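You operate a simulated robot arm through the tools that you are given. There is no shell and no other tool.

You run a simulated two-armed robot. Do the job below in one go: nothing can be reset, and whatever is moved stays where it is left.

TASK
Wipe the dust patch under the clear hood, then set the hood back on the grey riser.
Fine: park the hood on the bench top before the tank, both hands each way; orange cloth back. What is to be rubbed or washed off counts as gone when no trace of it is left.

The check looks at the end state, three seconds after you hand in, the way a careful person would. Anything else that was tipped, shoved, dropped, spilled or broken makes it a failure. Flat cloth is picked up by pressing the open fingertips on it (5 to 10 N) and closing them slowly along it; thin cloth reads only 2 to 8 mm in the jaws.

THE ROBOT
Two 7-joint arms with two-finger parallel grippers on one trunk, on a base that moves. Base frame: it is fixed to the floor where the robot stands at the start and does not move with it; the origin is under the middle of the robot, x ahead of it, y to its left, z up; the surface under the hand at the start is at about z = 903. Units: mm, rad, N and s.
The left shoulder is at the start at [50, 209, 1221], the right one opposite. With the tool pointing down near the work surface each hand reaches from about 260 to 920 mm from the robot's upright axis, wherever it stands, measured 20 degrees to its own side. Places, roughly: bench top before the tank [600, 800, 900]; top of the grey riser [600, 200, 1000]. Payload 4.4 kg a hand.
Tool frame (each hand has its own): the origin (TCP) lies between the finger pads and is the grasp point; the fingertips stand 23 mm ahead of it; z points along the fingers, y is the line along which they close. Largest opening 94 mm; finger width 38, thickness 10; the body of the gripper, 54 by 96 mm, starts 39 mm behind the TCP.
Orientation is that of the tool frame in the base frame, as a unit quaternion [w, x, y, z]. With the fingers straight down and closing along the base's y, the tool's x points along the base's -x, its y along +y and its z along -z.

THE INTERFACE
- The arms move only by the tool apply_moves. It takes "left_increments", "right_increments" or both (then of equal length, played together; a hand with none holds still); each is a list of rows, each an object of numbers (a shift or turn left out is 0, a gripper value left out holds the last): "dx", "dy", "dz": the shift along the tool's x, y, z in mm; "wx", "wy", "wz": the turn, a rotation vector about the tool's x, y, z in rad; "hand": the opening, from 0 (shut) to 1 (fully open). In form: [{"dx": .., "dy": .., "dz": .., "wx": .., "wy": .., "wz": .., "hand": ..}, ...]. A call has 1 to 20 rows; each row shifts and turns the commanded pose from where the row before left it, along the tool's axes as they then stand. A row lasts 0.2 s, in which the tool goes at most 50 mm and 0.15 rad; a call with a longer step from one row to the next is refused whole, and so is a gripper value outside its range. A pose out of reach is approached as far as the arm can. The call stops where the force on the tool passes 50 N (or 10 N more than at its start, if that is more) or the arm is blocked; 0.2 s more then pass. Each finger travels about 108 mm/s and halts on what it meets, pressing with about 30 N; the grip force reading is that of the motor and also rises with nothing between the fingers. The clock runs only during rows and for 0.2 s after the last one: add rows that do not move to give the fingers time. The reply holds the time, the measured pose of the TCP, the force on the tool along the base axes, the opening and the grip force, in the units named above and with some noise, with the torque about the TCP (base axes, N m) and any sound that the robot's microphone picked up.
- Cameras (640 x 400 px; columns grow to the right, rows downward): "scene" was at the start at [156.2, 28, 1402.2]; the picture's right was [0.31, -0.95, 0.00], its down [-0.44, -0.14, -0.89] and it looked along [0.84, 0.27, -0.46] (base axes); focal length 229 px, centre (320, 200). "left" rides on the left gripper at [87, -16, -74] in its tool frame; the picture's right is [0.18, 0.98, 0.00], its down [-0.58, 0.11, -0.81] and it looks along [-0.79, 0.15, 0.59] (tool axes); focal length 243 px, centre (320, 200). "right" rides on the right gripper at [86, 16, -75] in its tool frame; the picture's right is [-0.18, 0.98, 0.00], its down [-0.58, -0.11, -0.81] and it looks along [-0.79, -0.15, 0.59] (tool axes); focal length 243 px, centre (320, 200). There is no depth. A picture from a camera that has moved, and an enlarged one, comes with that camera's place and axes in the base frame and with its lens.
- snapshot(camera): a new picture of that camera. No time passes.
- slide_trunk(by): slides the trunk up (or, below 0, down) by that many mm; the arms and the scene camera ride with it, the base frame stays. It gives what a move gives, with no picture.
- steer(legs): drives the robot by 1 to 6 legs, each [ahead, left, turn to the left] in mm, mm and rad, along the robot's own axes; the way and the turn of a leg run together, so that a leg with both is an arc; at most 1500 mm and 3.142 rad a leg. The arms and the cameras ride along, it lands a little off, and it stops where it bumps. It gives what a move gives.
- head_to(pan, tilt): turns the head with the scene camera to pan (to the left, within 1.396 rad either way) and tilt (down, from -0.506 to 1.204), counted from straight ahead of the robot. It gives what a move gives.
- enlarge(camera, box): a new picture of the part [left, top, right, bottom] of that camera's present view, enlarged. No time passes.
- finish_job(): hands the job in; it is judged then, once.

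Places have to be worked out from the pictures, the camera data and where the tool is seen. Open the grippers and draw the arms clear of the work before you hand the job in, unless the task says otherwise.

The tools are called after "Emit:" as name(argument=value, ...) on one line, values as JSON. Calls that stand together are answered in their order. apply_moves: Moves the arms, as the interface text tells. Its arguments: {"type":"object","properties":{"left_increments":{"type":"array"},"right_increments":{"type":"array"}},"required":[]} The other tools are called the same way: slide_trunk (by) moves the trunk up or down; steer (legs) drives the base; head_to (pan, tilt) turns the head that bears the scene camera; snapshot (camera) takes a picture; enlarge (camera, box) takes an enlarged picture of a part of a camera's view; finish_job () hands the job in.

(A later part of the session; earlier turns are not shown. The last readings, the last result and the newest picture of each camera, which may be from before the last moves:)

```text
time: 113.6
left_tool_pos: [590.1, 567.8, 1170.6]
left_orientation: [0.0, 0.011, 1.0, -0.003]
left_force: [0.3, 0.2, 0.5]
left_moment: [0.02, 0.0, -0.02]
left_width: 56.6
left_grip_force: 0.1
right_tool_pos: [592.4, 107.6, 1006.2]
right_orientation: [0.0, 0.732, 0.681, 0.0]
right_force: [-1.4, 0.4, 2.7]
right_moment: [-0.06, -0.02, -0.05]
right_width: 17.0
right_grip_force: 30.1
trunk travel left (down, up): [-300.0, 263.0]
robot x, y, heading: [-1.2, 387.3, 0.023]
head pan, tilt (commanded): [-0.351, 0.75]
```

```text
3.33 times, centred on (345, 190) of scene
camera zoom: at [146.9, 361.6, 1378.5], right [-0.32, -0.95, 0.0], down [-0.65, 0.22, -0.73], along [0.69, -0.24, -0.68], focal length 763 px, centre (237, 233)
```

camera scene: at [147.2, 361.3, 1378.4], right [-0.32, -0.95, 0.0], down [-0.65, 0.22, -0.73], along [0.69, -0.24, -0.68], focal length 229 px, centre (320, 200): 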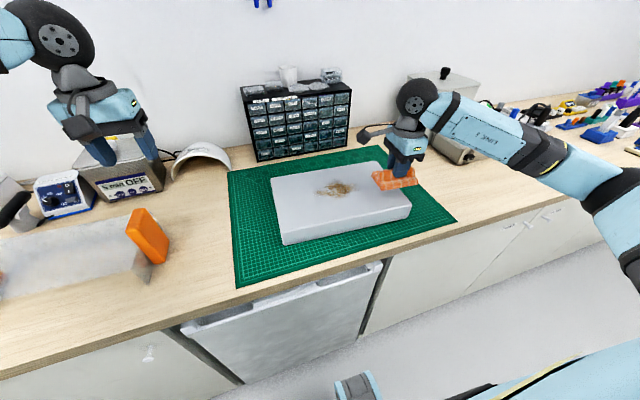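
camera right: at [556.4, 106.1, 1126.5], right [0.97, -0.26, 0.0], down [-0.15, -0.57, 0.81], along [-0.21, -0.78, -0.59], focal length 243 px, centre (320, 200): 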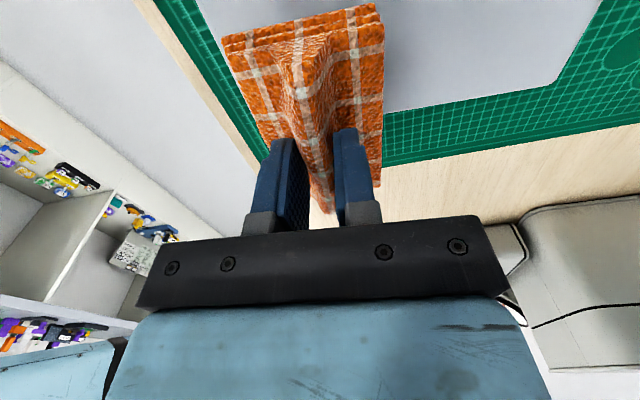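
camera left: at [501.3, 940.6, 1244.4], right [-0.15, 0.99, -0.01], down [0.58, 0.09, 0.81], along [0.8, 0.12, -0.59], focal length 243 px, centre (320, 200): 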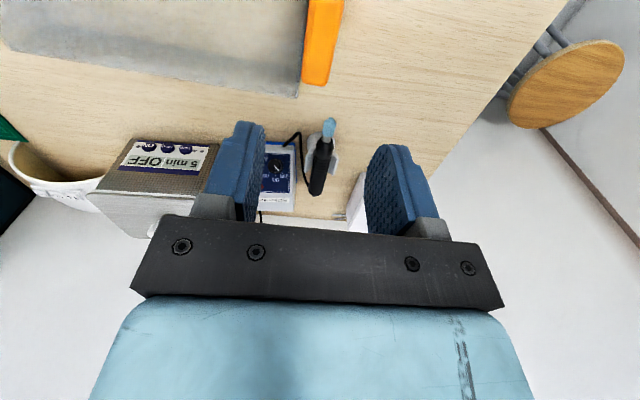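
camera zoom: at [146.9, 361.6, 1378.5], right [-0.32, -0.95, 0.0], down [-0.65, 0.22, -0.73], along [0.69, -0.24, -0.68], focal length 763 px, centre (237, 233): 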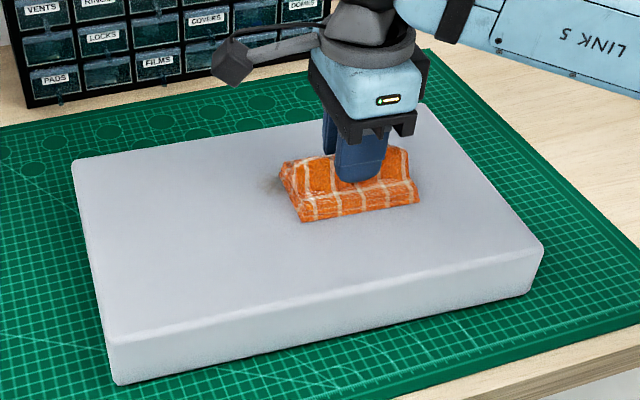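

Most dust is gone; a faint bit remains toward the back. I shift to x≈622, add pressure, and stroke +y again.

Emit:
apply_moves(right_increments=[{"dz": 0.7, "dy": 7, "dx": 0.5}, {"dz": 0.7, "dy": 7, "dx": 0.5}, {"dy": 7, "dx": 0.5}, {"dy": 7, "dx": 0.5}, {"dx": 8, "dy": -0.6, "dz": -0.12}, {"dx": 8, "dy": -0.6, "dz": -0.12}, {"dx": 8, "dy": -0.6, "dz": -0.12}, {"dx": 8, "dy": -0.6, "dz": -0.12}, {"dx": 8, "dy": -0.6, "dz": -0.12}, {"dx": 8, "dy": -0.6, "dz": -0.12}, {"dx": 8, "dy": -0.6, "dz": -0.12}, {"dx": 8, "dy": -0.6, "dz": -0.12}, {"dx": 8, "dy": -0.6, "dz": -0.12}, {"dx": 8, "dy": -0.6, "dz": -0.12}, {"dx": 8, "dy": -0.6, "dz": -0.12}, {"dx": 8, "dy": -0.6, "dz": -0.12}, {}])

Emit:
enlarge(camera="scene", box=[265, 130, 425, 250])

```text
time: 117.2
left_tool_pos: [588.1, 566.7, 1171.9]
left_orientation: [0.002, 0.011, 1.0, -0.003]
left_force: [0.3, 0.1, 0.4]
left_moment: [0.05, -0.01, -0.01]
left_width: 56.2
left_grip_force: 0.1
right_tool_pos: [617.0, 203.7, 1006.7]
right_orientation: [0.0, 0.732, 0.681, 0.001]
right_force: [-1.8, -4.5, 12.1]
right_moment: [-0.02, 0.07, 0.03]
right_width: 16.9
right_grip_force: 30.1
trunk travel left (down, up): [-300.0, 263.0]
robot x, y, heading: [-1.7, 388.6, 0.023]
head pan, tilt (commanded): [-0.351, 0.75]
```

```text
3.33 times, centred on (345, 190) of scene
camera zoom: at [145.7, 361.2, 1378.6], right [-0.32, -0.95, 0.0], down [-0.64, 0.22, -0.73], along [0.69, -0.24, -0.68], focal length 763 px, centre (237, 233)
```

zoom: 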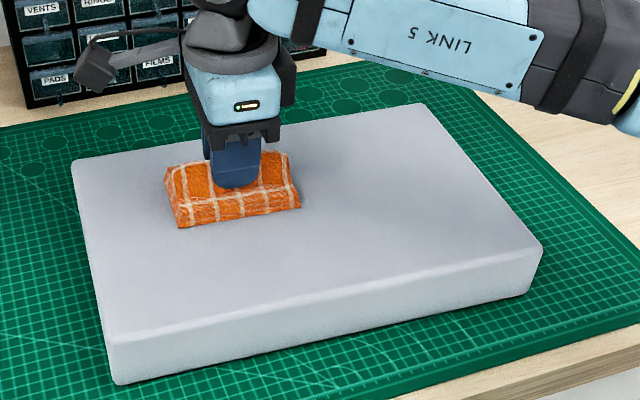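

The top looks almost clean. I make a second full pass: back along x≈617, then across at 595 and 568, for thoroughness.

Emit:
apply_moves(right_increments=[{"dx": -9, "dy": 0.7, "dz": 0.12}, {"dx": -9, "dy": 0.7, "dz": 0.12}, {"dx": -9, "dy": 0.7, "dz": 0.12}, {"dx": -9, "dy": 0.7, "dz": 0.12}, {"dx": -9, "dy": 0.7, "dz": 0.12}, {"dx": -9, "dy": 0.7, "dz": 0.12}, {"dx": -9, "dy": 0.7, "dz": 0.12}, {"dx": -9, "dy": 0.7, "dz": 0.12}, {"dx": -9, "dy": 0.7, "dz": 0.12}, {"dx": -9, "dy": 0.7, "dz": 0.12}, {"dx": -9, "dy": 0.7, "dz": 0.12}, {"dy": -8, "dx": -0.6}, {"dy": -8, "dx": -0.6}, {"dy": -7, "dx": -0.5}, {}])

Emit:
apply_moves(right_increments=[{"dz": 0.4}, {"dx": 9, "dy": -0.7, "dz": -0.13}, {"dx": 9, "dy": -0.7, "dz": -0.13}, {"dx": 9, "dy": -0.7, "dz": -0.13}, {"dx": 9, "dy": -0.7, "dz": -0.13}, {"dx": 9, "dy": -0.7, "dz": -0.13}, {"dx": 9, "dy": -0.7, "dz": -0.13}, {"dx": 9, "dy": -0.7, "dz": -0.13}, {"dx": 9, "dy": -0.7, "dz": -0.13}, {"dx": 9, "dy": -0.7, "dz": -0.13}, {"dx": 9, "dy": -0.7, "dz": -0.13}, {"dx": 9, "dy": -0.7, "dz": -0.13}, {"dy": -8, "dx": -0.6}, {"dy": -8, "dx": -0.6}, {"dy": -9, "dx": -0.6}, {}])

Emit:
enlarge(camera="scene", box=[265, 130, 425, 250])

```text
time: 120.4
left_tool_pos: [588.2, 569.1, 1172.1]
left_orientation: [0.001, 0.01, 1.0, -0.003]
left_force: [0.2, 0.7, 0.9]
left_moment: [-0.01, 0.02, 0.03]
left_width: 56.6
left_grip_force: 0.1
right_tool_pos: [596.0, 104.3, 1006.3]
right_orientation: [0.001, 0.733, 0.681, 0.002]
right_force: [11.0, -0.8, 25.4]
right_moment: [-0.06, -0.12, 0.0]
right_width: 16.7
right_grip_force: 29.9
trunk travel left (down, up): [-300.0, 263.0]
robot x, y, heading: [-4.0, 384.7, 0.02]
head pan, tilt (commanded): [-0.351, 0.75]
```

```text
time: 123.8
left_tool_pos: [588.4, 567.6, 1171.3]
left_orientation: [0.002, 0.011, 1.0, -0.004]
left_force: [0.1, -0.3, -0.1]
left_moment: [0.0, 0.02, -0.02]
left_width: 56.3
left_grip_force: 0.1
right_tool_pos: [570.9, 204.9, 1006.0]
right_orientation: [0.001, 0.732, 0.681, 0.001]
right_force: [9.8, 3.2, 25.5]
right_moment: [0.29, -0.18, -0.02]
right_width: 16.8
right_grip_force: 29.9
trunk travel left (down, up): [-300.0, 263.0]
robot x, y, heading: [-0.5, 387.4, 0.024]
head pan, tilt (commanded): [-0.351, 0.75]
```

```text
3.33 times, centred on (345, 190) of scene
camera zoom: at [145.8, 362.5, 1378.7], right [-0.32, -0.95, 0.0], down [-0.64, 0.22, -0.73], along [0.69, -0.24, -0.68], focal length 763 px, centre (237, 233)
```

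zoom: 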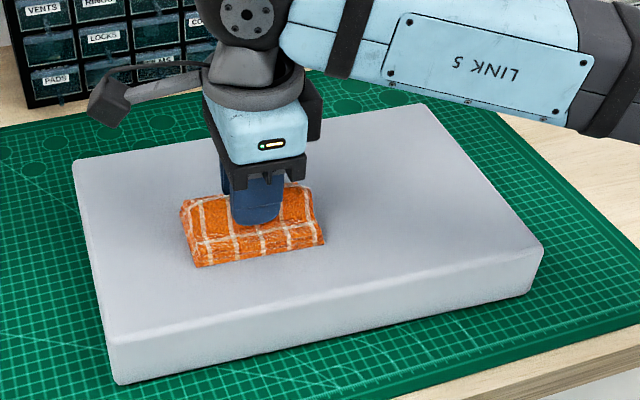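

One more stroke back along x≈570, then I lift the cloth and inspect the whole top.

Emit:
apply_moves(right_increments=[{"dz": -0.5}, {"dx": -9, "dy": 0.7, "dz": 0.1}, {"dx": -9, "dy": 0.7, "dz": 0.1}, {"dx": -9, "dy": 0.7, "dz": 0.1}, {"dx": -9, "dy": 0.7, "dz": 0.1}, {"dx": -9, "dy": 0.7, "dz": 0.1}, {"dx": -9, "dy": 0.7, "dz": 0.1}, {"dx": -9, "dy": 0.7, "dz": 0.1}, {"dx": -9, "dy": 0.7, "dz": 0.1}, {"dx": -9, "dy": 0.7, "dz": 0.1}, {"dx": -9, "dy": 0.7, "dz": 0.1}, {"dx": -9, "dy": 0.7, "dz": 0.1}, {}])

Emit:
apply_moves(right_increments=[{"dz": -4}, {"dz": -8}, {"dz": -10}, {"dz": -10}, {"dz": -10}, {"dx": -18, "dy": -4}, {"dx": -18, "dy": -4}, {"dx": -18, "dy": -4}, {"dx": -18, "dy": -4}, {"dx": -18, "dy": -4}, {"dx": -18}, {"dx": -18}, {}])

Emit:
enlarge(camera="scene", box=[265, 130, 425, 250])

Emit:
enlarge(camera="scene", box=[300, 165, 380, 225])

```text
time: 126.6
left_tool_pos: [589.7, 567.8, 1169.8]
left_orientation: [0.002, 0.011, 1.0, -0.003]
left_force: [-0.9, -0.2, 0.2]
left_moment: [0.01, -0.02, -0.01]
left_width: 56.6
left_grip_force: 0.0
right_tool_pos: [570.9, 104.9, 1007.0]
right_orientation: [0.001, 0.733, 0.68, -0.001]
right_force: [-0.1, 2.3, 7.6]
right_moment: [0.06, 0.04, -0.01]
right_width: 16.6
right_grip_force: 29.8
trunk travel left (down, up): [-300.0, 263.0]
robot x, y, heading: [-1.1, 384.5, 0.021]
head pan, tilt (commanded): [-0.351, 0.75]
```

```text
time: 129.4
left_tool_pos: [590.0, 568.1, 1169.4]
left_orientation: [0.001, 0.011, 1.0, -0.002]
left_force: [0.3, 0.7, -0.2]
left_moment: [-0.02, -0.02, 0.02]
left_width: 56.5
left_grip_force: 0.1
right_tool_pos: [543.0, -21.9, 1045.5]
right_orientation: [0.0, 0.733, 0.68, 0.0]
right_force: [1.4, 0.6, -1.1]
right_moment: [-0.02, -0.02, -0.04]
right_width: 17.0
right_grip_force: 29.7
trunk travel left (down, up): [-300.0, 263.0]
robot x, y, heading: [-5.0, 390.1, 0.02]
head pan, tilt (commanded): [-0.351, 0.75]
```

```text
3.33 times, centred on (345, 190) of scene
camera zoom: at [147.4, 361.6, 1378.4], right [-0.32, -0.95, 0.0], down [-0.65, 0.22, -0.73], along [0.69, -0.24, -0.68], focal length 763 px, centre (237, 233)
```

zoom: 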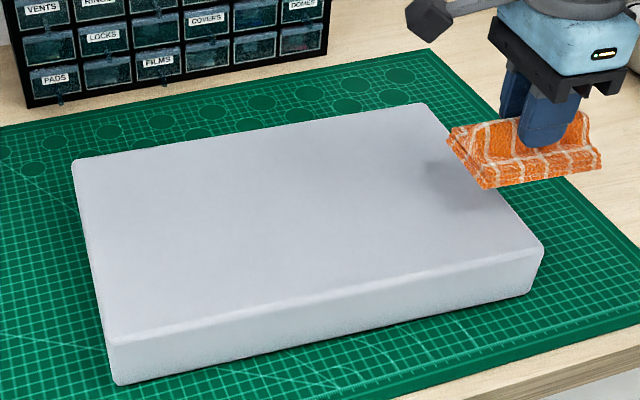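

```text
6.67 times, centred on (340, 195) of scene
camera zoom: at [147.4, 361.6, 1378.4], right [-0.32, -0.95, 0.0], down [-0.65, 0.22, -0.73], along [0.69, -0.24, -0.68], focal length 1525 px, centre (187, 233)
```

zoom: 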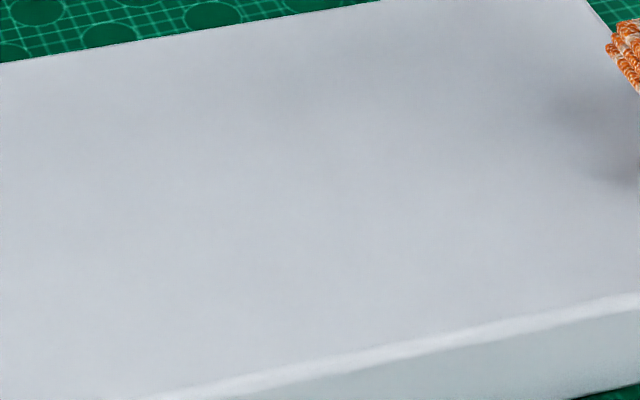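

The top looks clean, with perhaps a very faint shade near (619, 146). I zoom further to tell dust from shading.

Emit:
enlarge(camera="scene", box=[320, 168, 360, 198])

Emit:
enlarge(camera="scene", box=[300, 175, 340, 205])

Emit:
enlarge(camera="right", box=[360, 0, 640, 180])

```text
13.33 times, centred on (340, 183) of scene
camera zoom: at [147.4, 361.6, 1378.4], right [-0.32, -0.95, 0.0], down [-0.65, 0.22, -0.73], along [0.69, -0.24, -0.68], focal length 3051 px, centre (53, 427)
```

zoom: 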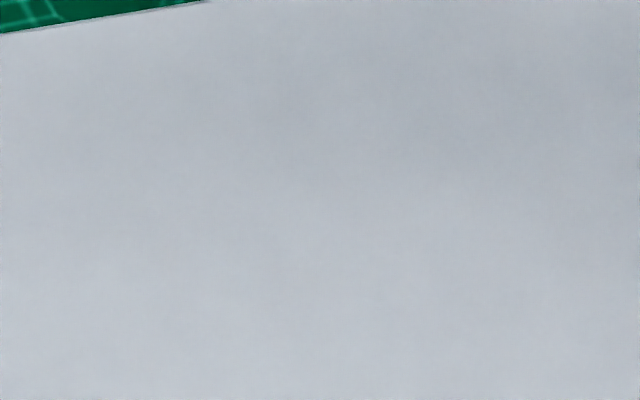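

```text
13.33 times, centred on (320, 190) of scene
camera zoom: at [147.4, 361.6, 1378.4], right [-0.32, -0.95, 0.0], down [-0.65, 0.22, -0.73], along [0.69, -0.24, -0.68], focal length 3051 px, centre (320, 333)
```

zoom: 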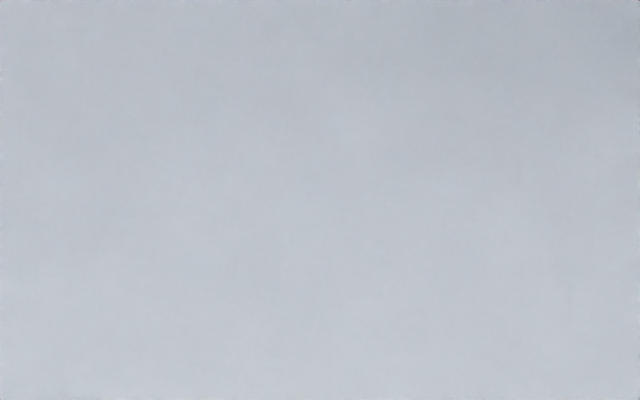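

```text
2.22 times, centred on (500, 90) of right
camera zoom: at [565.0, 64.8, 1121.0], right [0.97, -0.26, 0.0], down [-0.15, -0.57, 0.81], along [-0.21, -0.78, -0.59], focal length 539 px, centre (-80, 444)
```

zoom: 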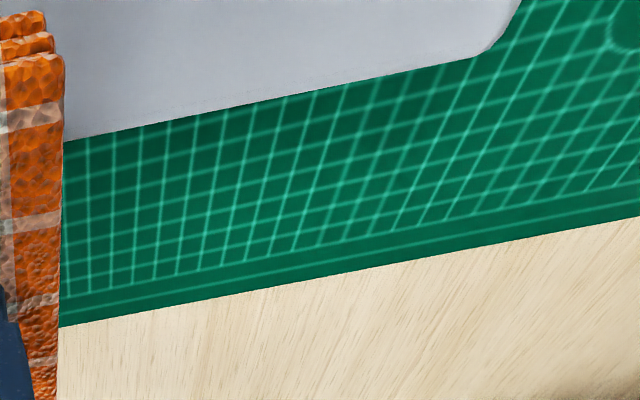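

No brown tint remains anywhere. For certainty I make one last pass reaching a little further back (x≈632) and sweeping over the full area.

Emit:
apply_moves(right_increments=[{"dx": 25.6, "dy": 15.5}, {"dx": 25.6, "dy": 15.5}, {"dx": 25.6, "dy": 15.5}, {"dx": 25.6, "dy": 15.5}, {"dx": 25.6, "dy": 15.5}, {"dz": 10}, {"dz": 10}, {"dz": 8}, {"dz": 5}, {"dz": 3}, {"dz": 1}, {}])

Emit:
apply_moves(right_increments=[{"dz": 0.8}, {"dz": 0.7}, {"dz": 0.7}, {}])

```text
time: 132.0
left_tool_pos: [589.7, 566.6, 1170.9]
left_orientation: [0.001, 0.011, 1.0, -0.003]
left_force: [0.6, -0.2, -0.9]
left_moment: [-0.04, 0.02, 0.02]
left_width: 56.2
left_grip_force: 0.1
right_tool_pos: [628.2, 102.7, 1009.1]
right_orientation: [0.0, 0.733, 0.68, 0.0]
right_force: [0.2, 0.7, 0.2]
right_moment: [0.04, 0.06, 0.01]
right_width: 17.1
right_grip_force: 30.4
trunk travel left (down, up): [-300.0, 263.0]
robot x, y, heading: [-1.4, 387.0, 0.023]
head pan, tilt (commanded): [-0.351, 0.75]
```

```text
time: 133.0
left_tool_pos: [590.5, 567.2, 1171.6]
left_orientation: [0.0, 0.011, 1.0, -0.004]
left_force: [0.1, -1.2, -0.1]
left_moment: [0.0, -0.01, 0.01]
left_width: 56.2
left_grip_force: 0.0
right_tool_pos: [629.7, 101.8, 1006.3]
right_orientation: [0.001, 0.733, 0.68, 0.0]
right_force: [0.3, 0.1, 0.4]
right_moment: [0.02, 0.03, 0.03]
right_width: 16.8
right_grip_force: 30.1
trunk travel left (down, up): [-300.0, 263.0]
robot x, y, heading: [2.7, 388.6, 0.019]
head pan, tilt (commanded): [-0.351, 0.75]
```

Just about to touch; I add 1.5 mm for pressure, then stroke.

Emit:
apply_moves(right_increments=[{"dz": 0.8}, {"dz": 0.8}, {}])

Emit:
apply_moves(right_increments=[{"dx": 9, "dy": -0.7, "dz": -0.12}, {"dx": 9, "dy": -0.7, "dz": -0.12}, {"dx": 9, "dy": -0.7, "dz": -0.12}, {"dx": 9, "dy": -0.7, "dz": -0.12}, {"dx": 9, "dy": -0.7, "dz": -0.12}, {"dx": 9, "dy": -0.7, "dz": -0.12}, {"dx": 9, "dy": -0.7, "dz": -0.12}, {"dx": 9, "dy": -0.7, "dz": -0.12}, {"dx": 9, "dy": -0.7, "dz": -0.12}, {"dx": 9, "dy": -0.7, "dz": -0.12}, {"dx": 9, "dy": -0.7, "dz": -0.12}, {"dx": 9, "dy": -0.7, "dz": -0.12}, {"dy": -8, "dx": -0.6}, {"dy": -8, "dx": -0.6}, {"dy": -8, "dx": -0.6}, {}])

```text
time: 133.8
left_tool_pos: [588.2, 566.6, 1170.9]
left_orientation: [0.001, 0.01, 1.0, -0.003]
left_force: [-0.4, 0.7, 0.1]
left_moment: [0.01, -0.02, -0.02]
left_width: 56.6
left_grip_force: 0.0
right_tool_pos: [628.1, 101.2, 1006.6]
right_orientation: [0.001, 0.734, 0.68, 0.0]
right_force: [0.3, -1.0, 4.2]
right_moment: [-0.11, 0.03, 0.0]
right_width: 16.8
right_grip_force: 30.0
trunk travel left (down, up): [-300.0, 263.0]
robot x, y, heading: [-0.6, 388.2, 0.023]
head pan, tilt (commanded): [-0.351, 0.75]
```

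```text
time: 137.2
left_tool_pos: [589.3, 567.5, 1171.1]
left_orientation: [0.001, 0.012, 1.0, -0.003]
left_force: [0.4, 0.3, -0.2]
left_moment: [-0.03, -0.02, 0.01]
left_width: 56.2
left_grip_force: 0.0
right_tool_pos: [605.0, 210.8, 1007.0]
right_orientation: [0.0, 0.733, 0.68, 0.0]
right_force: [0.4, 0.3, 0.1]
right_moment: [-0.01, -0.01, 0.0]
right_width: 16.5
right_grip_force: 30.0
trunk travel left (down, up): [-300.0, 263.0]
robot x, y, heading: [-0.4, 387.8, 0.021]
head pan, tilt (commanded): [-0.351, 0.75]
```

Contact faded at the end of that stroke. I press again (≈1.8 mm) and stroke back without so much compensation.

Emit:
apply_moves(right_increments=[{"dz": 0.8}, {"dz": 0.8}, {"dz": 0.4}, {}])

Emit:
apply_moves(right_increments=[{"dx": -9, "dy": 0.7, "dz": 0.06}, {"dx": -9, "dy": 0.7, "dz": 0.06}, {"dx": -9, "dy": 0.7, "dz": 0.06}, {"dx": -9, "dy": 0.7, "dz": 0.06}, {"dx": -9, "dy": 0.7, "dz": 0.06}, {"dx": -9, "dy": 0.7, "dz": 0.06}, {"dx": -9, "dy": 0.7, "dz": 0.06}, {"dx": -9, "dy": 0.7, "dz": 0.06}, {"dx": -9, "dy": 0.7, "dz": 0.06}, {"dx": -9, "dy": 0.7, "dz": 0.06}, {"dx": -9, "dy": 0.7, "dz": 0.06}, {"dx": -9, "dy": 0.7, "dz": 0.06}, {"dy": 9, "dx": 0.6}, {"dy": 9, "dx": 0.6}, {"dy": 9, "dx": 0.6}, {}])

Emit:
apply_moves(right_increments=[{"dx": 9, "dy": -0.7, "dz": -0.05}, {"dx": 9, "dy": -0.7, "dz": -0.05}, {"dx": 9, "dy": -0.7, "dz": -0.05}, {"dx": 9, "dy": -0.7, "dz": -0.05}, {"dx": 9, "dy": -0.7, "dz": -0.05}, {"dx": 9, "dy": -0.7, "dz": -0.05}, {"dx": 9, "dy": -0.7, "dz": -0.05}, {"dx": 9, "dy": -0.7, "dz": -0.05}, {"dx": 9, "dy": -0.7, "dz": -0.05}, {"dx": 9, "dy": -0.7, "dz": -0.05}, {"dx": 9, "dy": -0.7, "dz": -0.05}, {"dx": 9, "dy": -0.7, "dz": -0.05}, {}])

```text
time: 138.2
left_tool_pos: [589.0, 566.7, 1170.9]
left_orientation: [0.001, 0.01, 1.0, -0.003]
left_force: [-0.7, -0.1, 0.5]
left_moment: [0.0, 0.0, -0.02]
left_width: 56.3
left_grip_force: 0.1
right_tool_pos: [604.9, 210.5, 1005.8]
right_orientation: [0.0, 0.733, 0.68, 0.0]
right_force: [2.9, 0.4, 10.0]
right_moment: [0.04, -0.03, -0.04]
right_width: 16.8
right_grip_force: 29.8
trunk travel left (down, up): [-300.0, 263.0]
robot x, y, heading: [1.8, 386.3, 0.02]
head pan, tilt (commanded): [-0.351, 0.75]
```

```text
time: 141.6
left_tool_pos: [586.3, 568.8, 1171.6]
left_orientation: [0.003, 0.01, 1.0, -0.002]
left_force: [-0.2, 0.1, -0.7]
left_moment: [-0.02, 0.0, -0.04]
left_width: 56.5
left_grip_force: 0.1
right_tool_pos: [630.6, 102.1, 1005.7]
right_orientation: [0.002, 0.733, 0.68, 0.0]
right_force: [-6.5, -3.1, 21.0]
right_moment: [-0.21, 0.25, 0.02]
right_width: 16.5
right_grip_force: 30.0
trunk travel left (down, up): [-300.0, 263.0]
robot x, y, heading: [-1.3, 386.3, 0.02]
head pan, tilt (commanded): [-0.351, 0.75]
```

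```text
time: 144.4
left_tool_pos: [588.1, 566.4, 1171.4]
left_orientation: [0.002, 0.01, 1.0, -0.003]
left_force: [-0.3, 0.5, 0.4]
left_moment: [0.0, -0.01, 0.01]
left_width: 56.3
left_grip_force: 0.1
right_tool_pos: [630.7, 208.9, 1006.8]
right_orientation: [0.001, 0.733, 0.68, 0.001]
right_force: [-0.7, -4.3, 12.8]
right_moment: [0.02, 0.03, -0.03]
right_width: 16.6
right_grip_force: 30.0
trunk travel left (down, up): [-300.0, 263.0]
robot x, y, heading: [1.8, 387.1, 0.02]
head pan, tilt (commanded): [-0.351, 0.75]
```

Wiping is thorough now. I lift the cloth, bring it back to the arm pose used before driving, and check the riser top once more.

Emit:
apply_moves(right_increments=[{"dz": -4}, {"dz": -8}, {"dz": -10}, {"dz": -12}, {"dz": -10}, {"dx": -24.4, "dy": -9.9}, {"dx": -24.4, "dy": -9.9}, {"dx": -24.4, "dy": -9.9}, {"dx": -24.4, "dy": -9.9}, {"dx": -24.4, "dy": -9.9}, {"dx": -24.4, "dy": -9.9}, {"dx": -24.4, "dy": -9.9}, {"dx": -24.4, "dy": -9.9}, {}])

Emit:
enlarge(camera="scene", box=[275, 150, 415, 240])

Emit:
snapshot(camera="right")

```text
time: 147.4
left_tool_pos: [590.3, 566.8, 1170.4]
left_orientation: [0.001, 0.01, 1.0, -0.003]
left_force: [0.5, -0.3, 0.0]
left_moment: [-0.01, 0.01, 0.0]
left_width: 56.3
left_grip_force: 0.1
right_tool_pos: [540.1, 22.9, 1050.0]
right_orientation: [0.001, 0.733, 0.68, 0.0]
right_force: [0.4, 0.8, -0.2]
right_moment: [-0.03, -0.02, -0.02]
right_width: 16.9
right_grip_force: 30.2
trunk travel left (down, up): [-300.0, 263.0]
robot x, y, heading: [-0.1, 387.5, 0.018]
head pan, tilt (commanded): [-0.351, 0.75]
```

```text
4.44 times, centred on (345, 195) of scene
camera zoom: at [147.7, 361.9, 1378.3], right [-0.32, -0.95, 0.0], down [-0.65, 0.22, -0.73], along [0.69, -0.24, -0.68], focal length 1017 px, centre (209, 222)
```

zoom: 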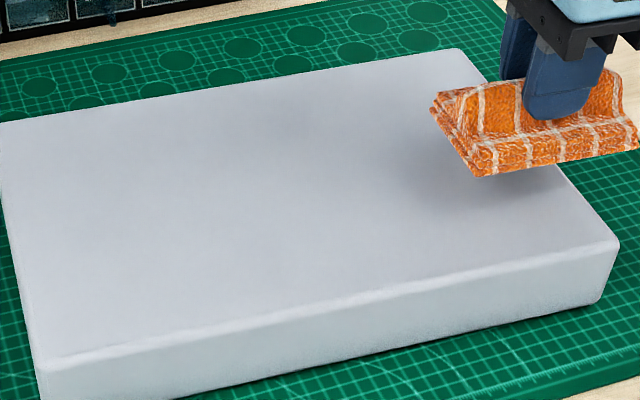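

```text
taken
camera right: at [562.9, 107.8, 1124.4], right [0.97, -0.26, 0.0], down [-0.15, -0.57, 0.81], along [-0.21, -0.78, -0.59], focal length 243 px, centre (320, 200)
```

right: 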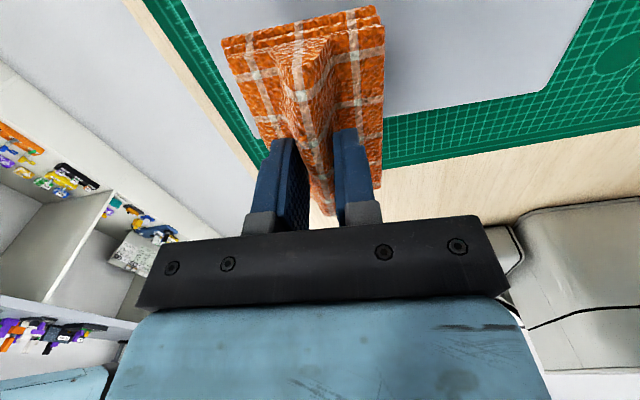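

The riser top is clean and the cloth still sits the same way in the jaws. I drive 250 mm back to the right.

Emit:
steer(legs=[[0, -250, 0]])

Emit:
snapshot(camera="scene")

```text
time: 150.2
left_tool_pos: [593.5, 321.2, 1171.0]
left_orientation: [0.001, 0.009, 1.0, -0.003]
left_force: [0.3, 0.5, -0.1]
left_moment: [0.0, 0.0, -0.01]
left_width: 56.4
left_grip_force: 0.1
right_tool_pos: [546.1, -221.7, 1050.5]
right_orientation: [0.0, 0.732, 0.681, 0.0]
right_force: [-0.5, 0.1, 0.0]
right_moment: [-0.01, 0.01, 0.0]
right_width: 16.9
right_grip_force: 30.4
trunk travel left (down, up): [-300.0, 263.0]
robot x, y, heading: [5.6, 138.7, 0.023]
head pan, tilt (commanded): [-0.351, 0.75]
```

```text
taken
camera scene: at [152.5, 114.7, 1378.4], right [-0.32, -0.95, 0.0], down [-0.65, 0.22, -0.73], along [0.69, -0.24, -0.68], focal length 229 px, centre (320, 200)
```

scene: 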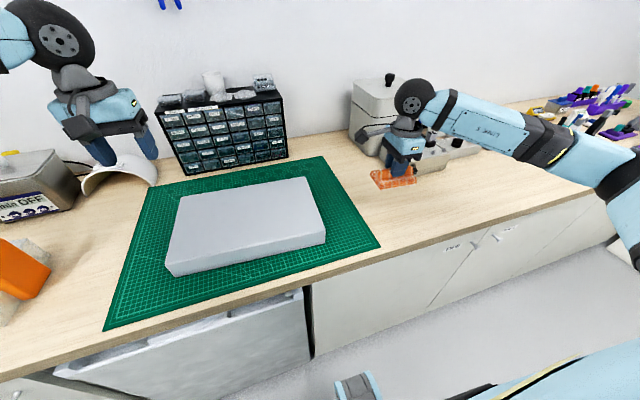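

The cloth is at (546, −222); its original place had the TCP at (537, −233). I shift there and lower to a few mm above the bench.

Emit:
apply_moves(right_increments=[{"dx": -11.9, "dy": -7.9, "wz": 0.005}, {"dz": 15}, {"dz": 15}, {"dz": 15}, {"dz": 15}, {"dz": 15}, {"dz": 12}, {"dz": 8}, {"dz": 4}, {}])

Emit:
snapshot(camera="right")

```text
time: 152.4
left_tool_pos: [594.4, 321.5, 1169.3]
left_orientation: [0.001, 0.009, 1.0, -0.003]
left_force: [-0.4, 0.1, -0.7]
left_moment: [0.01, 0.02, -0.02]
left_width: 56.4
left_grip_force: 0.0
right_tool_pos: [536.8, -233.8, 951.2]
right_orientation: [0.0, 0.734, 0.679, 0.0]
right_force: [-0.1, -0.8, -0.4]
right_moment: [0.02, 0.03, 0.01]
right_width: 16.9
right_grip_force: 29.8
trunk travel left (down, up): [-300.0, 263.0]
robot x, y, heading: [6.0, 140.0, 0.021]
head pan, tilt (commanded): [-0.351, 0.75]
```

```text
taken
camera right: at [559.7, -150.0, 1025.3], right [0.97, -0.26, 0.0], down [-0.15, -0.57, 0.81], along [-0.21, -0.78, -0.59], focal length 243 px, centre (320, 200)
```

right: 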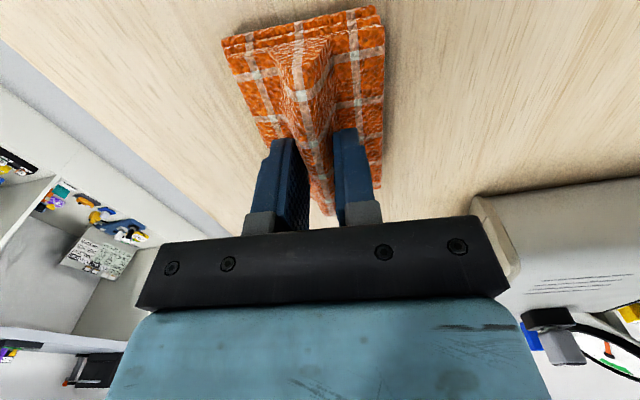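

The cloth is over its original spot; I lower it the last millimetres to gentle contact.

Emit:
apply_moves(right_increments=[{"dz": 1}, {"dz": 1}, {"dz": 1}, {"dz": 1}, {"dz": 1}, {}])

Emit:
apply_moves(right_increments=[{"dz": 0.7}, {"dz": 0.7}, {}])

```text
time: 153.8
left_tool_pos: [594.6, 320.7, 1169.6]
left_orientation: [0.001, 0.009, 1.0, -0.003]
left_force: [-0.4, 0.2, 0.5]
left_moment: [0.01, -0.03, 0.01]
left_width: 56.2
left_grip_force: 0.1
right_tool_pos: [536.6, -234.1, 946.2]
right_orientation: [0.001, 0.734, 0.679, 0.0]
right_force: [0.7, -0.9, -0.6]
right_moment: [0.01, 0.0, 0.0]
right_width: 16.7
right_grip_force: 29.5
trunk travel left (down, up): [-300.0, 263.0]
robot x, y, heading: [5.4, 139.2, 0.019]
head pan, tilt (commanded): [-0.351, 0.75]
```

```text
time: 154.6
left_tool_pos: [593.3, 321.5, 1170.5]
left_orientation: [0.001, 0.009, 1.0, -0.003]
left_force: [0.1, 0.7, 0.1]
left_moment: [0.0, 0.01, -0.01]
left_width: 56.0
left_grip_force: 0.0
right_tool_pos: [535.9, -233.3, 946.4]
right_orientation: [0.0, 0.733, 0.68, 0.0]
right_force: [0.1, -0.1, -0.5]
right_moment: [0.0, 0.01, -0.02]
right_width: 16.8
right_grip_force: 30.1
trunk travel left (down, up): [-300.0, 263.0]
robot x, y, heading: [4.5, 140.3, 0.025]
head pan, tilt (commanded): [-0.351, 0.75]
```

Emit:
apply_moves(right_increments=[{"dz": 0.7}, {"dz": 0.7}, {"dz": 0.6}, {}])

```text
time: 155.6
left_tool_pos: [595.0, 322.9, 1170.8]
left_orientation: [0.001, 0.008, 1.0, -0.003]
left_force: [0.6, -0.3, -0.3]
left_moment: [0.01, 0.02, 0.0]
left_width: 56.3
left_grip_force: 0.0
right_tool_pos: [534.7, -234.8, 944.4]
right_orientation: [0.0, 0.733, 0.68, 0.001]
right_force: [0.9, -1.1, 6.4]
right_moment: [0.05, 0.0, 0.02]
right_width: 16.7
right_grip_force: 30.3
trunk travel left (down, up): [-300.0, 263.0]
robot x, y, heading: [4.3, 144.4, 0.019]
head pan, tilt (commanded): [-0.351, 0.75]
```

The cloth touches the bench with 6 N. I open the jaws slowly and raise the hand straight up.

Emit:
apply_moves(right_increments=[{"hand": 0.22}, {"hand": 0.3}, {"hand": 0.45}, {"hand": 0.6}, {"hand": 0.75}, {}, {"dz": -5}, {"dz": -10}, {"dz": -15}, {"dz": -20}, {"dz": -20}, {"dz": -20}, {"dz": -20}, {"dz": -20}, {}])

Emit:
snapshot(camera="scene")

Emit:
enlarge(camera="scene", box=[355, 155, 445, 215])

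```text
time: 158.8
left_tool_pos: [594.4, 321.6, 1170.5]
left_orientation: [0.0, 0.009, 1.0, -0.003]
left_force: [1.0, -0.3, 0.6]
left_moment: [-0.02, -0.02, -0.01]
left_width: 56.3
left_grip_force: 0.1
right_tool_pos: [538.5, -233.0, 1071.4]
right_orientation: [0.0, 0.734, 0.679, 0.0]
right_force: [-0.2, -0.7, -0.1]
right_moment: [0.02, -0.02, 0.04]
right_width: 70.6
right_grip_force: 0.1
trunk travel left (down, up): [-300.0, 263.0]
robot x, y, heading: [1.7, 139.5, 0.025]
head pan, tilt (commanded): [-0.351, 0.75]
```

```text
taken
camera scene: at [152.6, 114.6, 1378.4], right [-0.32, -0.95, 0.0], down [-0.65, 0.22, -0.73], along [0.69, -0.24, -0.68], focal length 229 px, centre (320, 200)
```

scene: 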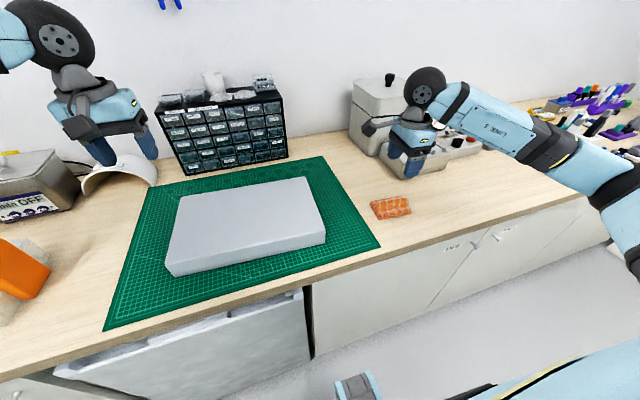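

```text
6.67 times, centred on (400, 185) of scene
camera zoom: at [152.6, 114.6, 1378.4], right [-0.32, -0.95, 0.0], down [-0.65, 0.22, -0.73], along [0.69, -0.24, -0.68], focal length 1525 px, centre (-213, 300)
```

zoom: 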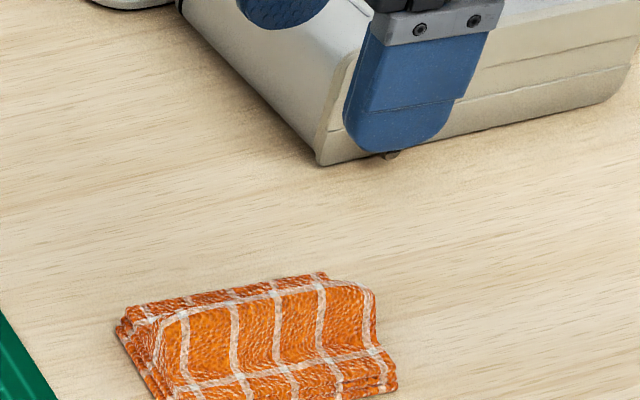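

The cloth is back in its place, clean release. I raise the right hand and turn it back so its fingers close along y again.

Emit:
apply_moves(right_increments=[{"dz": -20}, {"dz": -20}, {"dz": -20}, {"dz": -20}, {"dz": -20}, {"wz": -0.147}, {"wz": -0.147}, {"wz": -0.147}, {"wz": -0.147}, {"wz": -0.147}, {"wz": -0.147}, {"wz": -0.147}, {"wz": -0.147}, {"wz": -0.147}, {"wz": -0.147}, {"wz": -0.147}, {}])

Emit:
apply_moves(right_increments=[{"dx": -7, "dy": 28, "hand": 0.9}, {"dx": -7, "dy": 28}, {"dx": -7, "dy": 28}, {"dx": -7, "dy": 28}, {"dx": -7, "dy": 28}, {"dx": -7, "dy": 28}, {"dx": -6, "dy": 28}, {"dx": -6, "dy": 28}, {}])

Emit:
head_to(pan=0.0, tilt=0.75)

Emit:
snapshot(camera="scene")

```text
time: 162.4
left_tool_pos: [594.3, 321.7, 1170.4]
left_orientation: [0.0, 0.009, 1.0, -0.002]
left_force: [-0.1, 0.1, 0.5]
left_moment: [0.0, -0.02, -0.02]
left_width: 56.5
left_grip_force: 0.1
right_tool_pos: [536.4, -233.1, 1172.3]
right_orientation: [0.0, 0.015, 1.0, -0.001]
right_force: [1.1, 0.6, -0.2]
right_moment: [0.03, -0.03, -0.01]
right_width: 70.5
right_grip_force: 0.0
trunk travel left (down, up): [-300.0, 263.0]
robot x, y, heading: [0.7, 139.1, 0.026]
head pan, tilt (commanded): [-0.351, 0.75]
```

```text
time: 164.4
left_tool_pos: [594.5, 319.8, 1171.0]
left_orientation: [0.002, 0.01, 1.0, -0.003]
left_force: [0.6, -0.2, 0.7]
left_moment: [0.01, 0.0, 0.01]
left_width: 56.6
left_grip_force: 0.0
right_tool_pos: [597.4, -13.5, 1174.6]
right_orientation: [-0.001, 0.016, 1.0, 0.0]
right_force: [0.1, 0.0, 0.7]
right_moment: [0.0, 0.05, 0.0]
right_width: 84.5
right_grip_force: 0.0
trunk travel left (down, up): [-300.0, 263.0]
robot x, y, heading: [3.5, 140.3, 0.025]
head pan, tilt (commanded): [-0.351, 0.75]
```

```text
time: 165.2
left_tool_pos: [594.3, 322.7, 1170.2]
left_orientation: [0.001, 0.009, 1.0, -0.002]
left_force: [0.4, -0.3, -0.8]
left_moment: [0.0, 0.01, -0.01]
left_width: 56.3
left_grip_force: 0.1
right_tool_pos: [598.2, -11.7, 1174.3]
right_orientation: [0.001, 0.015, 1.0, 0.001]
right_force: [-1.3, -0.8, -0.1]
right_moment: [-0.01, 0.01, -0.03]
right_width: 84.7
right_grip_force: 0.0
trunk travel left (down, up): [-300.0, 263.0]
robot x, y, heading: [6.3, 140.3, 0.022]
head pan, tilt (commanded): [0.0, 0.75]
```

```text
taken
camera scene: at [156.9, 143.3, 1378.4], right [0.02, -1.0, 0.0], down [-0.68, -0.01, -0.73], along [0.73, 0.02, -0.68], focal length 229 px, centre (320, 200)
```

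scene: 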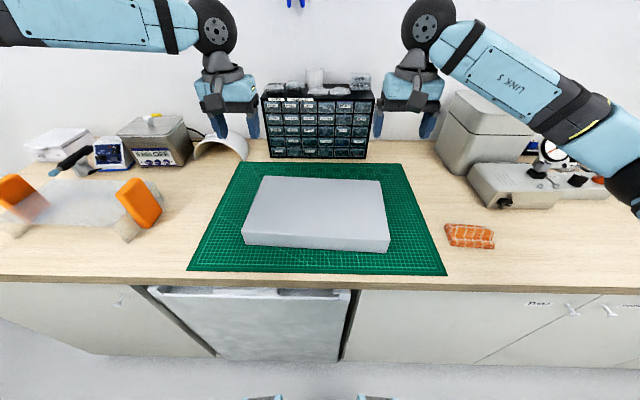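

Now I verify that the riser has not shifted during wiping, using the same zoom as before.

Emit:
enlarge(camera="scene", box=[230, 140, 410, 270])

Emit:
enlarge(camera="scene", box=[430, 200, 510, 260])

```text
3.08 times, centred on (320, 205) of scene
camera zoom: at [156.9, 143.3, 1378.4], right [0.02, -1.0, 0.0], down [-0.68, -0.01, -0.73], along [0.73, 0.02, -0.68], focal length 704 px, centre (320, 185)
```

zoom: 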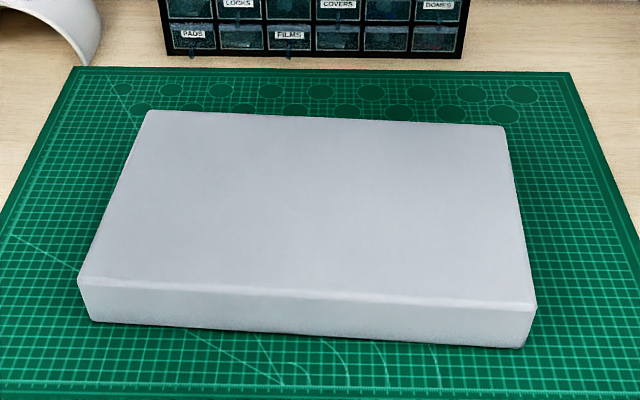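

```text
6.67 times, centred on (470, 230) of scene
camera zoom: at [156.9, 143.3, 1378.4], right [0.02, -1.0, 0.0], down [-0.68, -0.01, -0.73], along [0.73, 0.02, -0.68], focal length 1525 px, centre (-680, 0)
```

zoom: 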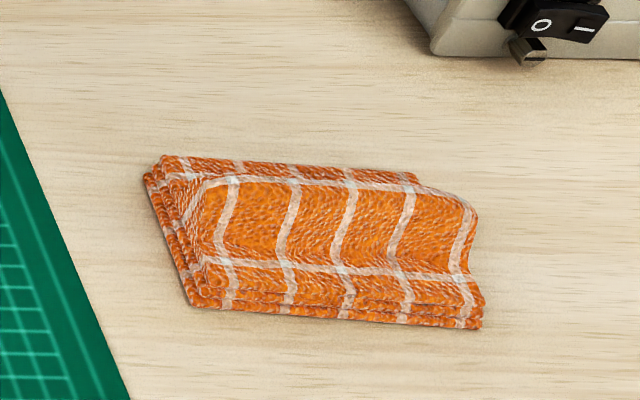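

The riser and mat relation is unchanged and the cloth lies where it was originally. I drive left 640 mm (correcting the 0.02 heading drift) to fetch the hood.

Emit:
steer(legs=[[0, 640, -0.02]])

Emit:
snapshot(camera="scene")

Emit:
snapshot(camera="left")

Emit:
snapshot(camera="right")

```text
time: 171.4
left_tool_pos: [589.5, 966.6, 1170.3]
left_orientation: [0.001, 0.019, 1.0, -0.002]
left_force: [0.2, 0.3, -0.4]
left_moment: [0.01, -0.01, 0.01]
left_width: 56.5
left_grip_force: 0.1
right_tool_pos: [585.4, 632.1, 1175.2]
right_orientation: [0.0, 0.027, 1.0, 0.0]
right_force: [-0.7, 0.4, -0.1]
right_moment: [-0.01, -0.01, -0.02]
right_width: 84.5
right_grip_force: 0.1
trunk travel left (down, up): [-300.0, 263.0]
robot x, y, heading: [-6.1, 797.6, 0.006]
head pan, tilt (commanded): [0.0, 0.75]
```

```text
taken
camera scene: at [149.0, 797.0, 1378.4], right [0.0, -1.0, 0.0], down [-0.68, 0.0, -0.73], along [0.73, 0.0, -0.68], focal length 229 px, centre (320, 200)
```

scene: 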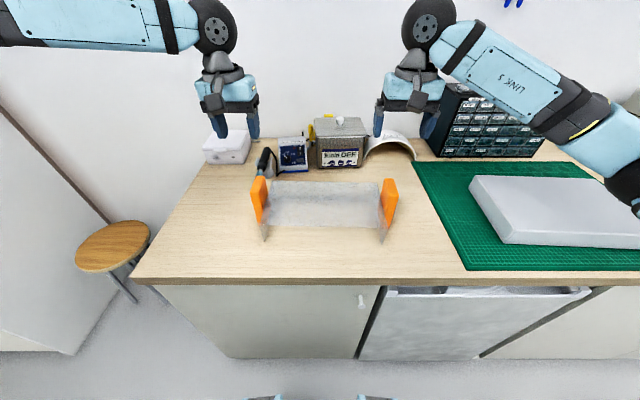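

```text
taken
camera left: at [502.7, 953.5, 1244.7], right [-0.15, 0.99, -0.01], down [0.58, 0.09, 0.81], along [0.8, 0.11, -0.59], focal length 243 px, centre (320, 200)
```

left: 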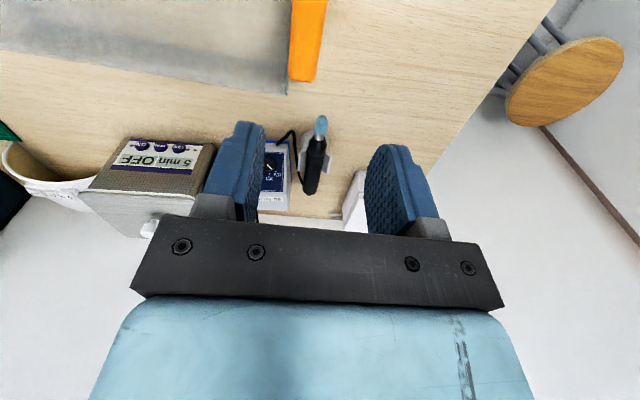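

```text
taken
camera right: at [501.6, 652.5, 1248.8], right [0.24, 0.97, 0.0], down [0.57, -0.14, 0.81], along [0.78, -0.19, -0.59], focal length 243 px, centre (320, 200)
```

right: 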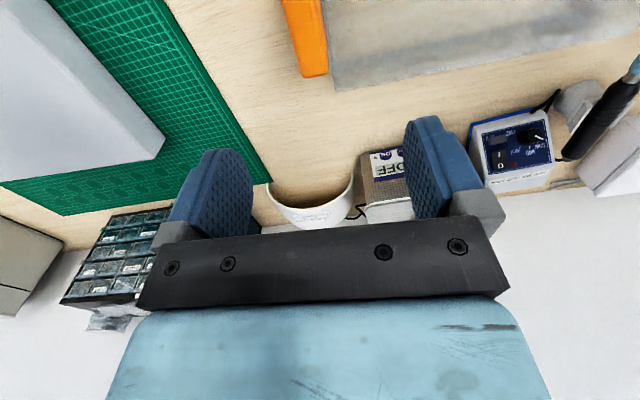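

I landed 14 mm further left than last time; I drive back by that amount so both arms are in the same relative pose as at the release.

Emit:
steer(legs=[[0, -14, 0]])

Emit:
apply_moves(left_increments=[{"hand": 0.6}, {}], right_increments=[{"hand": 0.6}, {}])

```text
time: 172.2
left_tool_pos: [590.1, 953.9, 1169.2]
left_orientation: [0.0, 0.02, 1.0, -0.003]
left_force: [0.9, -0.3, 0.7]
left_moment: [-0.02, 0.0, 0.02]
left_width: 56.4
left_grip_force: 0.0
right_tool_pos: [587.5, 619.6, 1174.3]
right_orientation: [0.0, 0.026, 1.0, 0.0]
right_force: [0.3, 0.6, -0.7]
right_moment: [-0.06, -0.01, -0.01]
right_width: 84.7
right_grip_force: 0.0
trunk travel left (down, up): [-300.0, 263.0]
robot x, y, heading: [-3.1, 783.3, 0.0]
head pan, tilt (commanded): [0.0, 0.75]
```

```text
time: 172.8
left_tool_pos: [590.6, 952.8, 1170.1]
left_orientation: [0.0, 0.019, 1.0, -0.002]
left_force: [-0.5, 1.0, 0.3]
left_moment: [-0.01, 0.0, 0.02]
left_width: 56.3
left_grip_force: 0.1
right_tool_pos: [586.0, 619.7, 1175.0]
right_orientation: [0.001, 0.025, 1.0, 0.001]
right_force: [0.0, 0.2, -0.1]
right_moment: [-0.01, -0.02, 0.01]
right_width: 56.4
right_grip_force: 0.0
trunk travel left (down, up): [-300.0, 263.0]
robot x, y, heading: [-0.5, 783.1, 0.002]
head pan, tilt (commanded): [0.0, 0.75]
```

Small corrections bring both hands to the exact release poses (589.5, 953.8) and (585, 623.3), yaw −0.033.

Emit:
apply_moves(left_increments=[{"dx": 0.8, "dy": 1, "wz": -0.004}, {}, {}], right_increments=[{"dx": 1.2, "dy": 3.7, "dz": 4.8, "wz": -0.017}, {}, {}])

Emit:
slide_trunk(by=-110)

Emit:
snapshot(camera="left")

Emit:
snapshot(camera="right")

```text
time: 173.7
left_tool_pos: [591.3, 955.7, 1170.0]
left_orientation: [0.001, 0.018, 1.0, -0.002]
left_force: [-0.8, -0.5, 0.4]
left_moment: [-0.02, 0.0, 0.0]
left_width: 56.2
left_grip_force: 0.1
right_tool_pos: [587.4, 623.8, 1168.8]
right_orientation: [-0.001, 0.018, 1.0, 0.0]
right_force: [-0.1, 0.1, -1.1]
right_moment: [-0.02, 0.0, -0.01]
right_width: 56.4
right_grip_force: 0.1
trunk travel left (down, up): [-300.0, 263.0]
robot x, y, heading: [-3.6, 782.5, 0.004]
head pan, tilt (commanded): [0.0, 0.75]
```

```text
time: 175.1
left_tool_pos: [589.8, 953.6, 1060.5]
left_orientation: [0.0, 0.017, 1.0, -0.002]
left_force: [-0.2, -0.4, 0.4]
left_moment: [0.01, 0.02, -0.02]
left_width: 56.6
left_grip_force: 0.0
right_tool_pos: [587.3, 623.7, 1060.3]
right_orientation: [-0.001, 0.017, 1.0, 0.0]
right_force: [-1.0, 0.0, -0.4]
right_moment: [-0.04, 0.01, -0.01]
right_width: 56.4
right_grip_force: 0.0
trunk travel left (down, up): [-190.0, 373.0]
robot x, y, heading: [-3.3, 781.2, -0.0]
head pan, tilt (commanded): [0.0, 0.75]
```

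```text
taken
camera left: at [501.7, 941.4, 1134.8], right [-0.15, 0.99, -0.01], down [0.58, 0.09, 0.81], along [0.8, 0.12, -0.59], focal length 243 px, centre (320, 200)
```

left: 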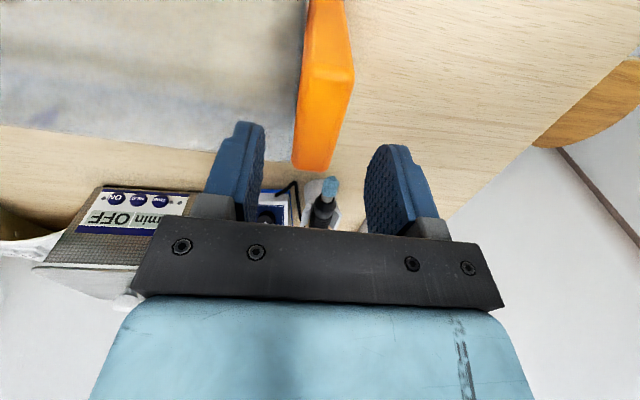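

```text
taken
camera right: at [500.4, 642.8, 1133.7], right [0.22, 0.98, 0.0], down [0.58, -0.13, 0.81], along [0.79, -0.18, -0.59], focal length 243 px, centre (320, 200)
```

right: 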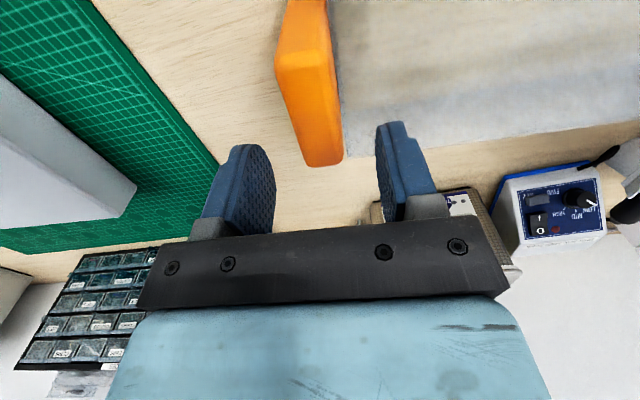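

Alignment looks right; I open both hands a bit more for margin and lower the trunk the remaining 62 mm.

Emit:
apply_moves(left_increments=[{"hand": 0.75}, {"hand": 0.75}], right_increments=[{"hand": 0.75}, {"hand": 0.75}])

Emit:
slide_trunk(by=-60)

Emit:
snapshot(camera="left")

Emit:
snapshot(camera="right")

```text
time: 175.7
left_tool_pos: [588.0, 953.0, 1061.2]
left_orientation: [0.001, 0.018, 1.0, -0.002]
left_force: [0.6, -0.4, -0.7]
left_moment: [-0.04, 0.03, -0.01]
left_width: 70.6
left_grip_force: 0.0
right_tool_pos: [586.9, 626.5, 1058.2]
right_orientation: [-0.001, 0.017, 1.0, 0.0]
right_force: [-0.7, 0.9, 0.4]
right_moment: [0.0, 0.01, 0.01]
right_width: 70.6
right_grip_force: 0.0
trunk travel left (down, up): [-190.0, 373.0]
robot x, y, heading: [-3.0, 786.5, -0.003]
head pan, tilt (commanded): [0.0, 0.75]
```

```text
time: 176.7
left_tool_pos: [589.4, 954.5, 1000.0]
left_orientation: [0.0, 0.017, 1.0, -0.003]
left_force: [-0.5, -0.6, 0.7]
left_moment: [-0.02, -0.01, 0.01]
left_width: 70.6
left_grip_force: 0.0
right_tool_pos: [585.5, 623.9, 997.9]
right_orientation: [0.001, 0.017, 1.0, 0.001]
right_force: [0.7, -0.6, 0.5]
right_moment: [-0.01, 0.03, 0.0]
right_width: 70.6
right_grip_force: 0.0
trunk travel left (down, up): [-130.0, 433.0]
robot x, y, heading: [-0.5, 782.0, -0.0]
head pan, tilt (commanded): [0.0, 0.75]
```

```text
taken
camera left: at [501.6, 941.4, 1074.8], right [-0.15, 0.99, -0.01], down [0.58, 0.09, 0.81], along [0.8, 0.12, -0.59], focal length 243 px, centre (320, 200)
```

left: 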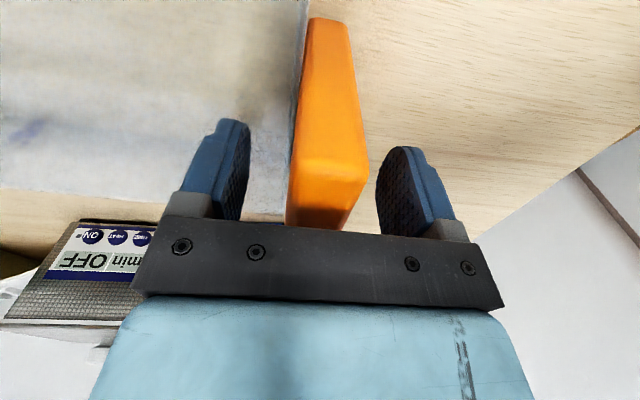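

```text
taken
camera right: at [500.3, 642.8, 1073.7], right [0.22, 0.98, 0.0], down [0.58, -0.13, 0.81], along [0.79, -0.18, -0.59], focal length 243 px, centre (320, 200)
```

right: 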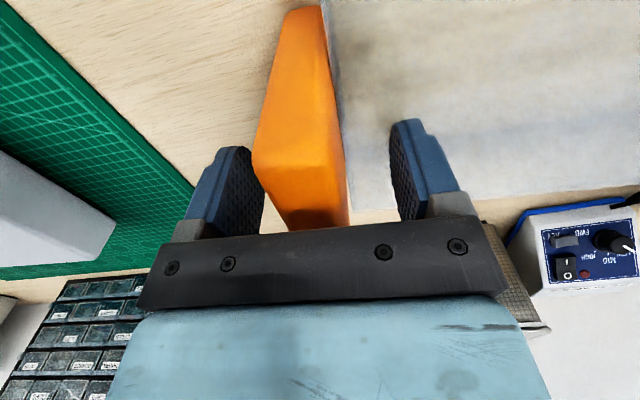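

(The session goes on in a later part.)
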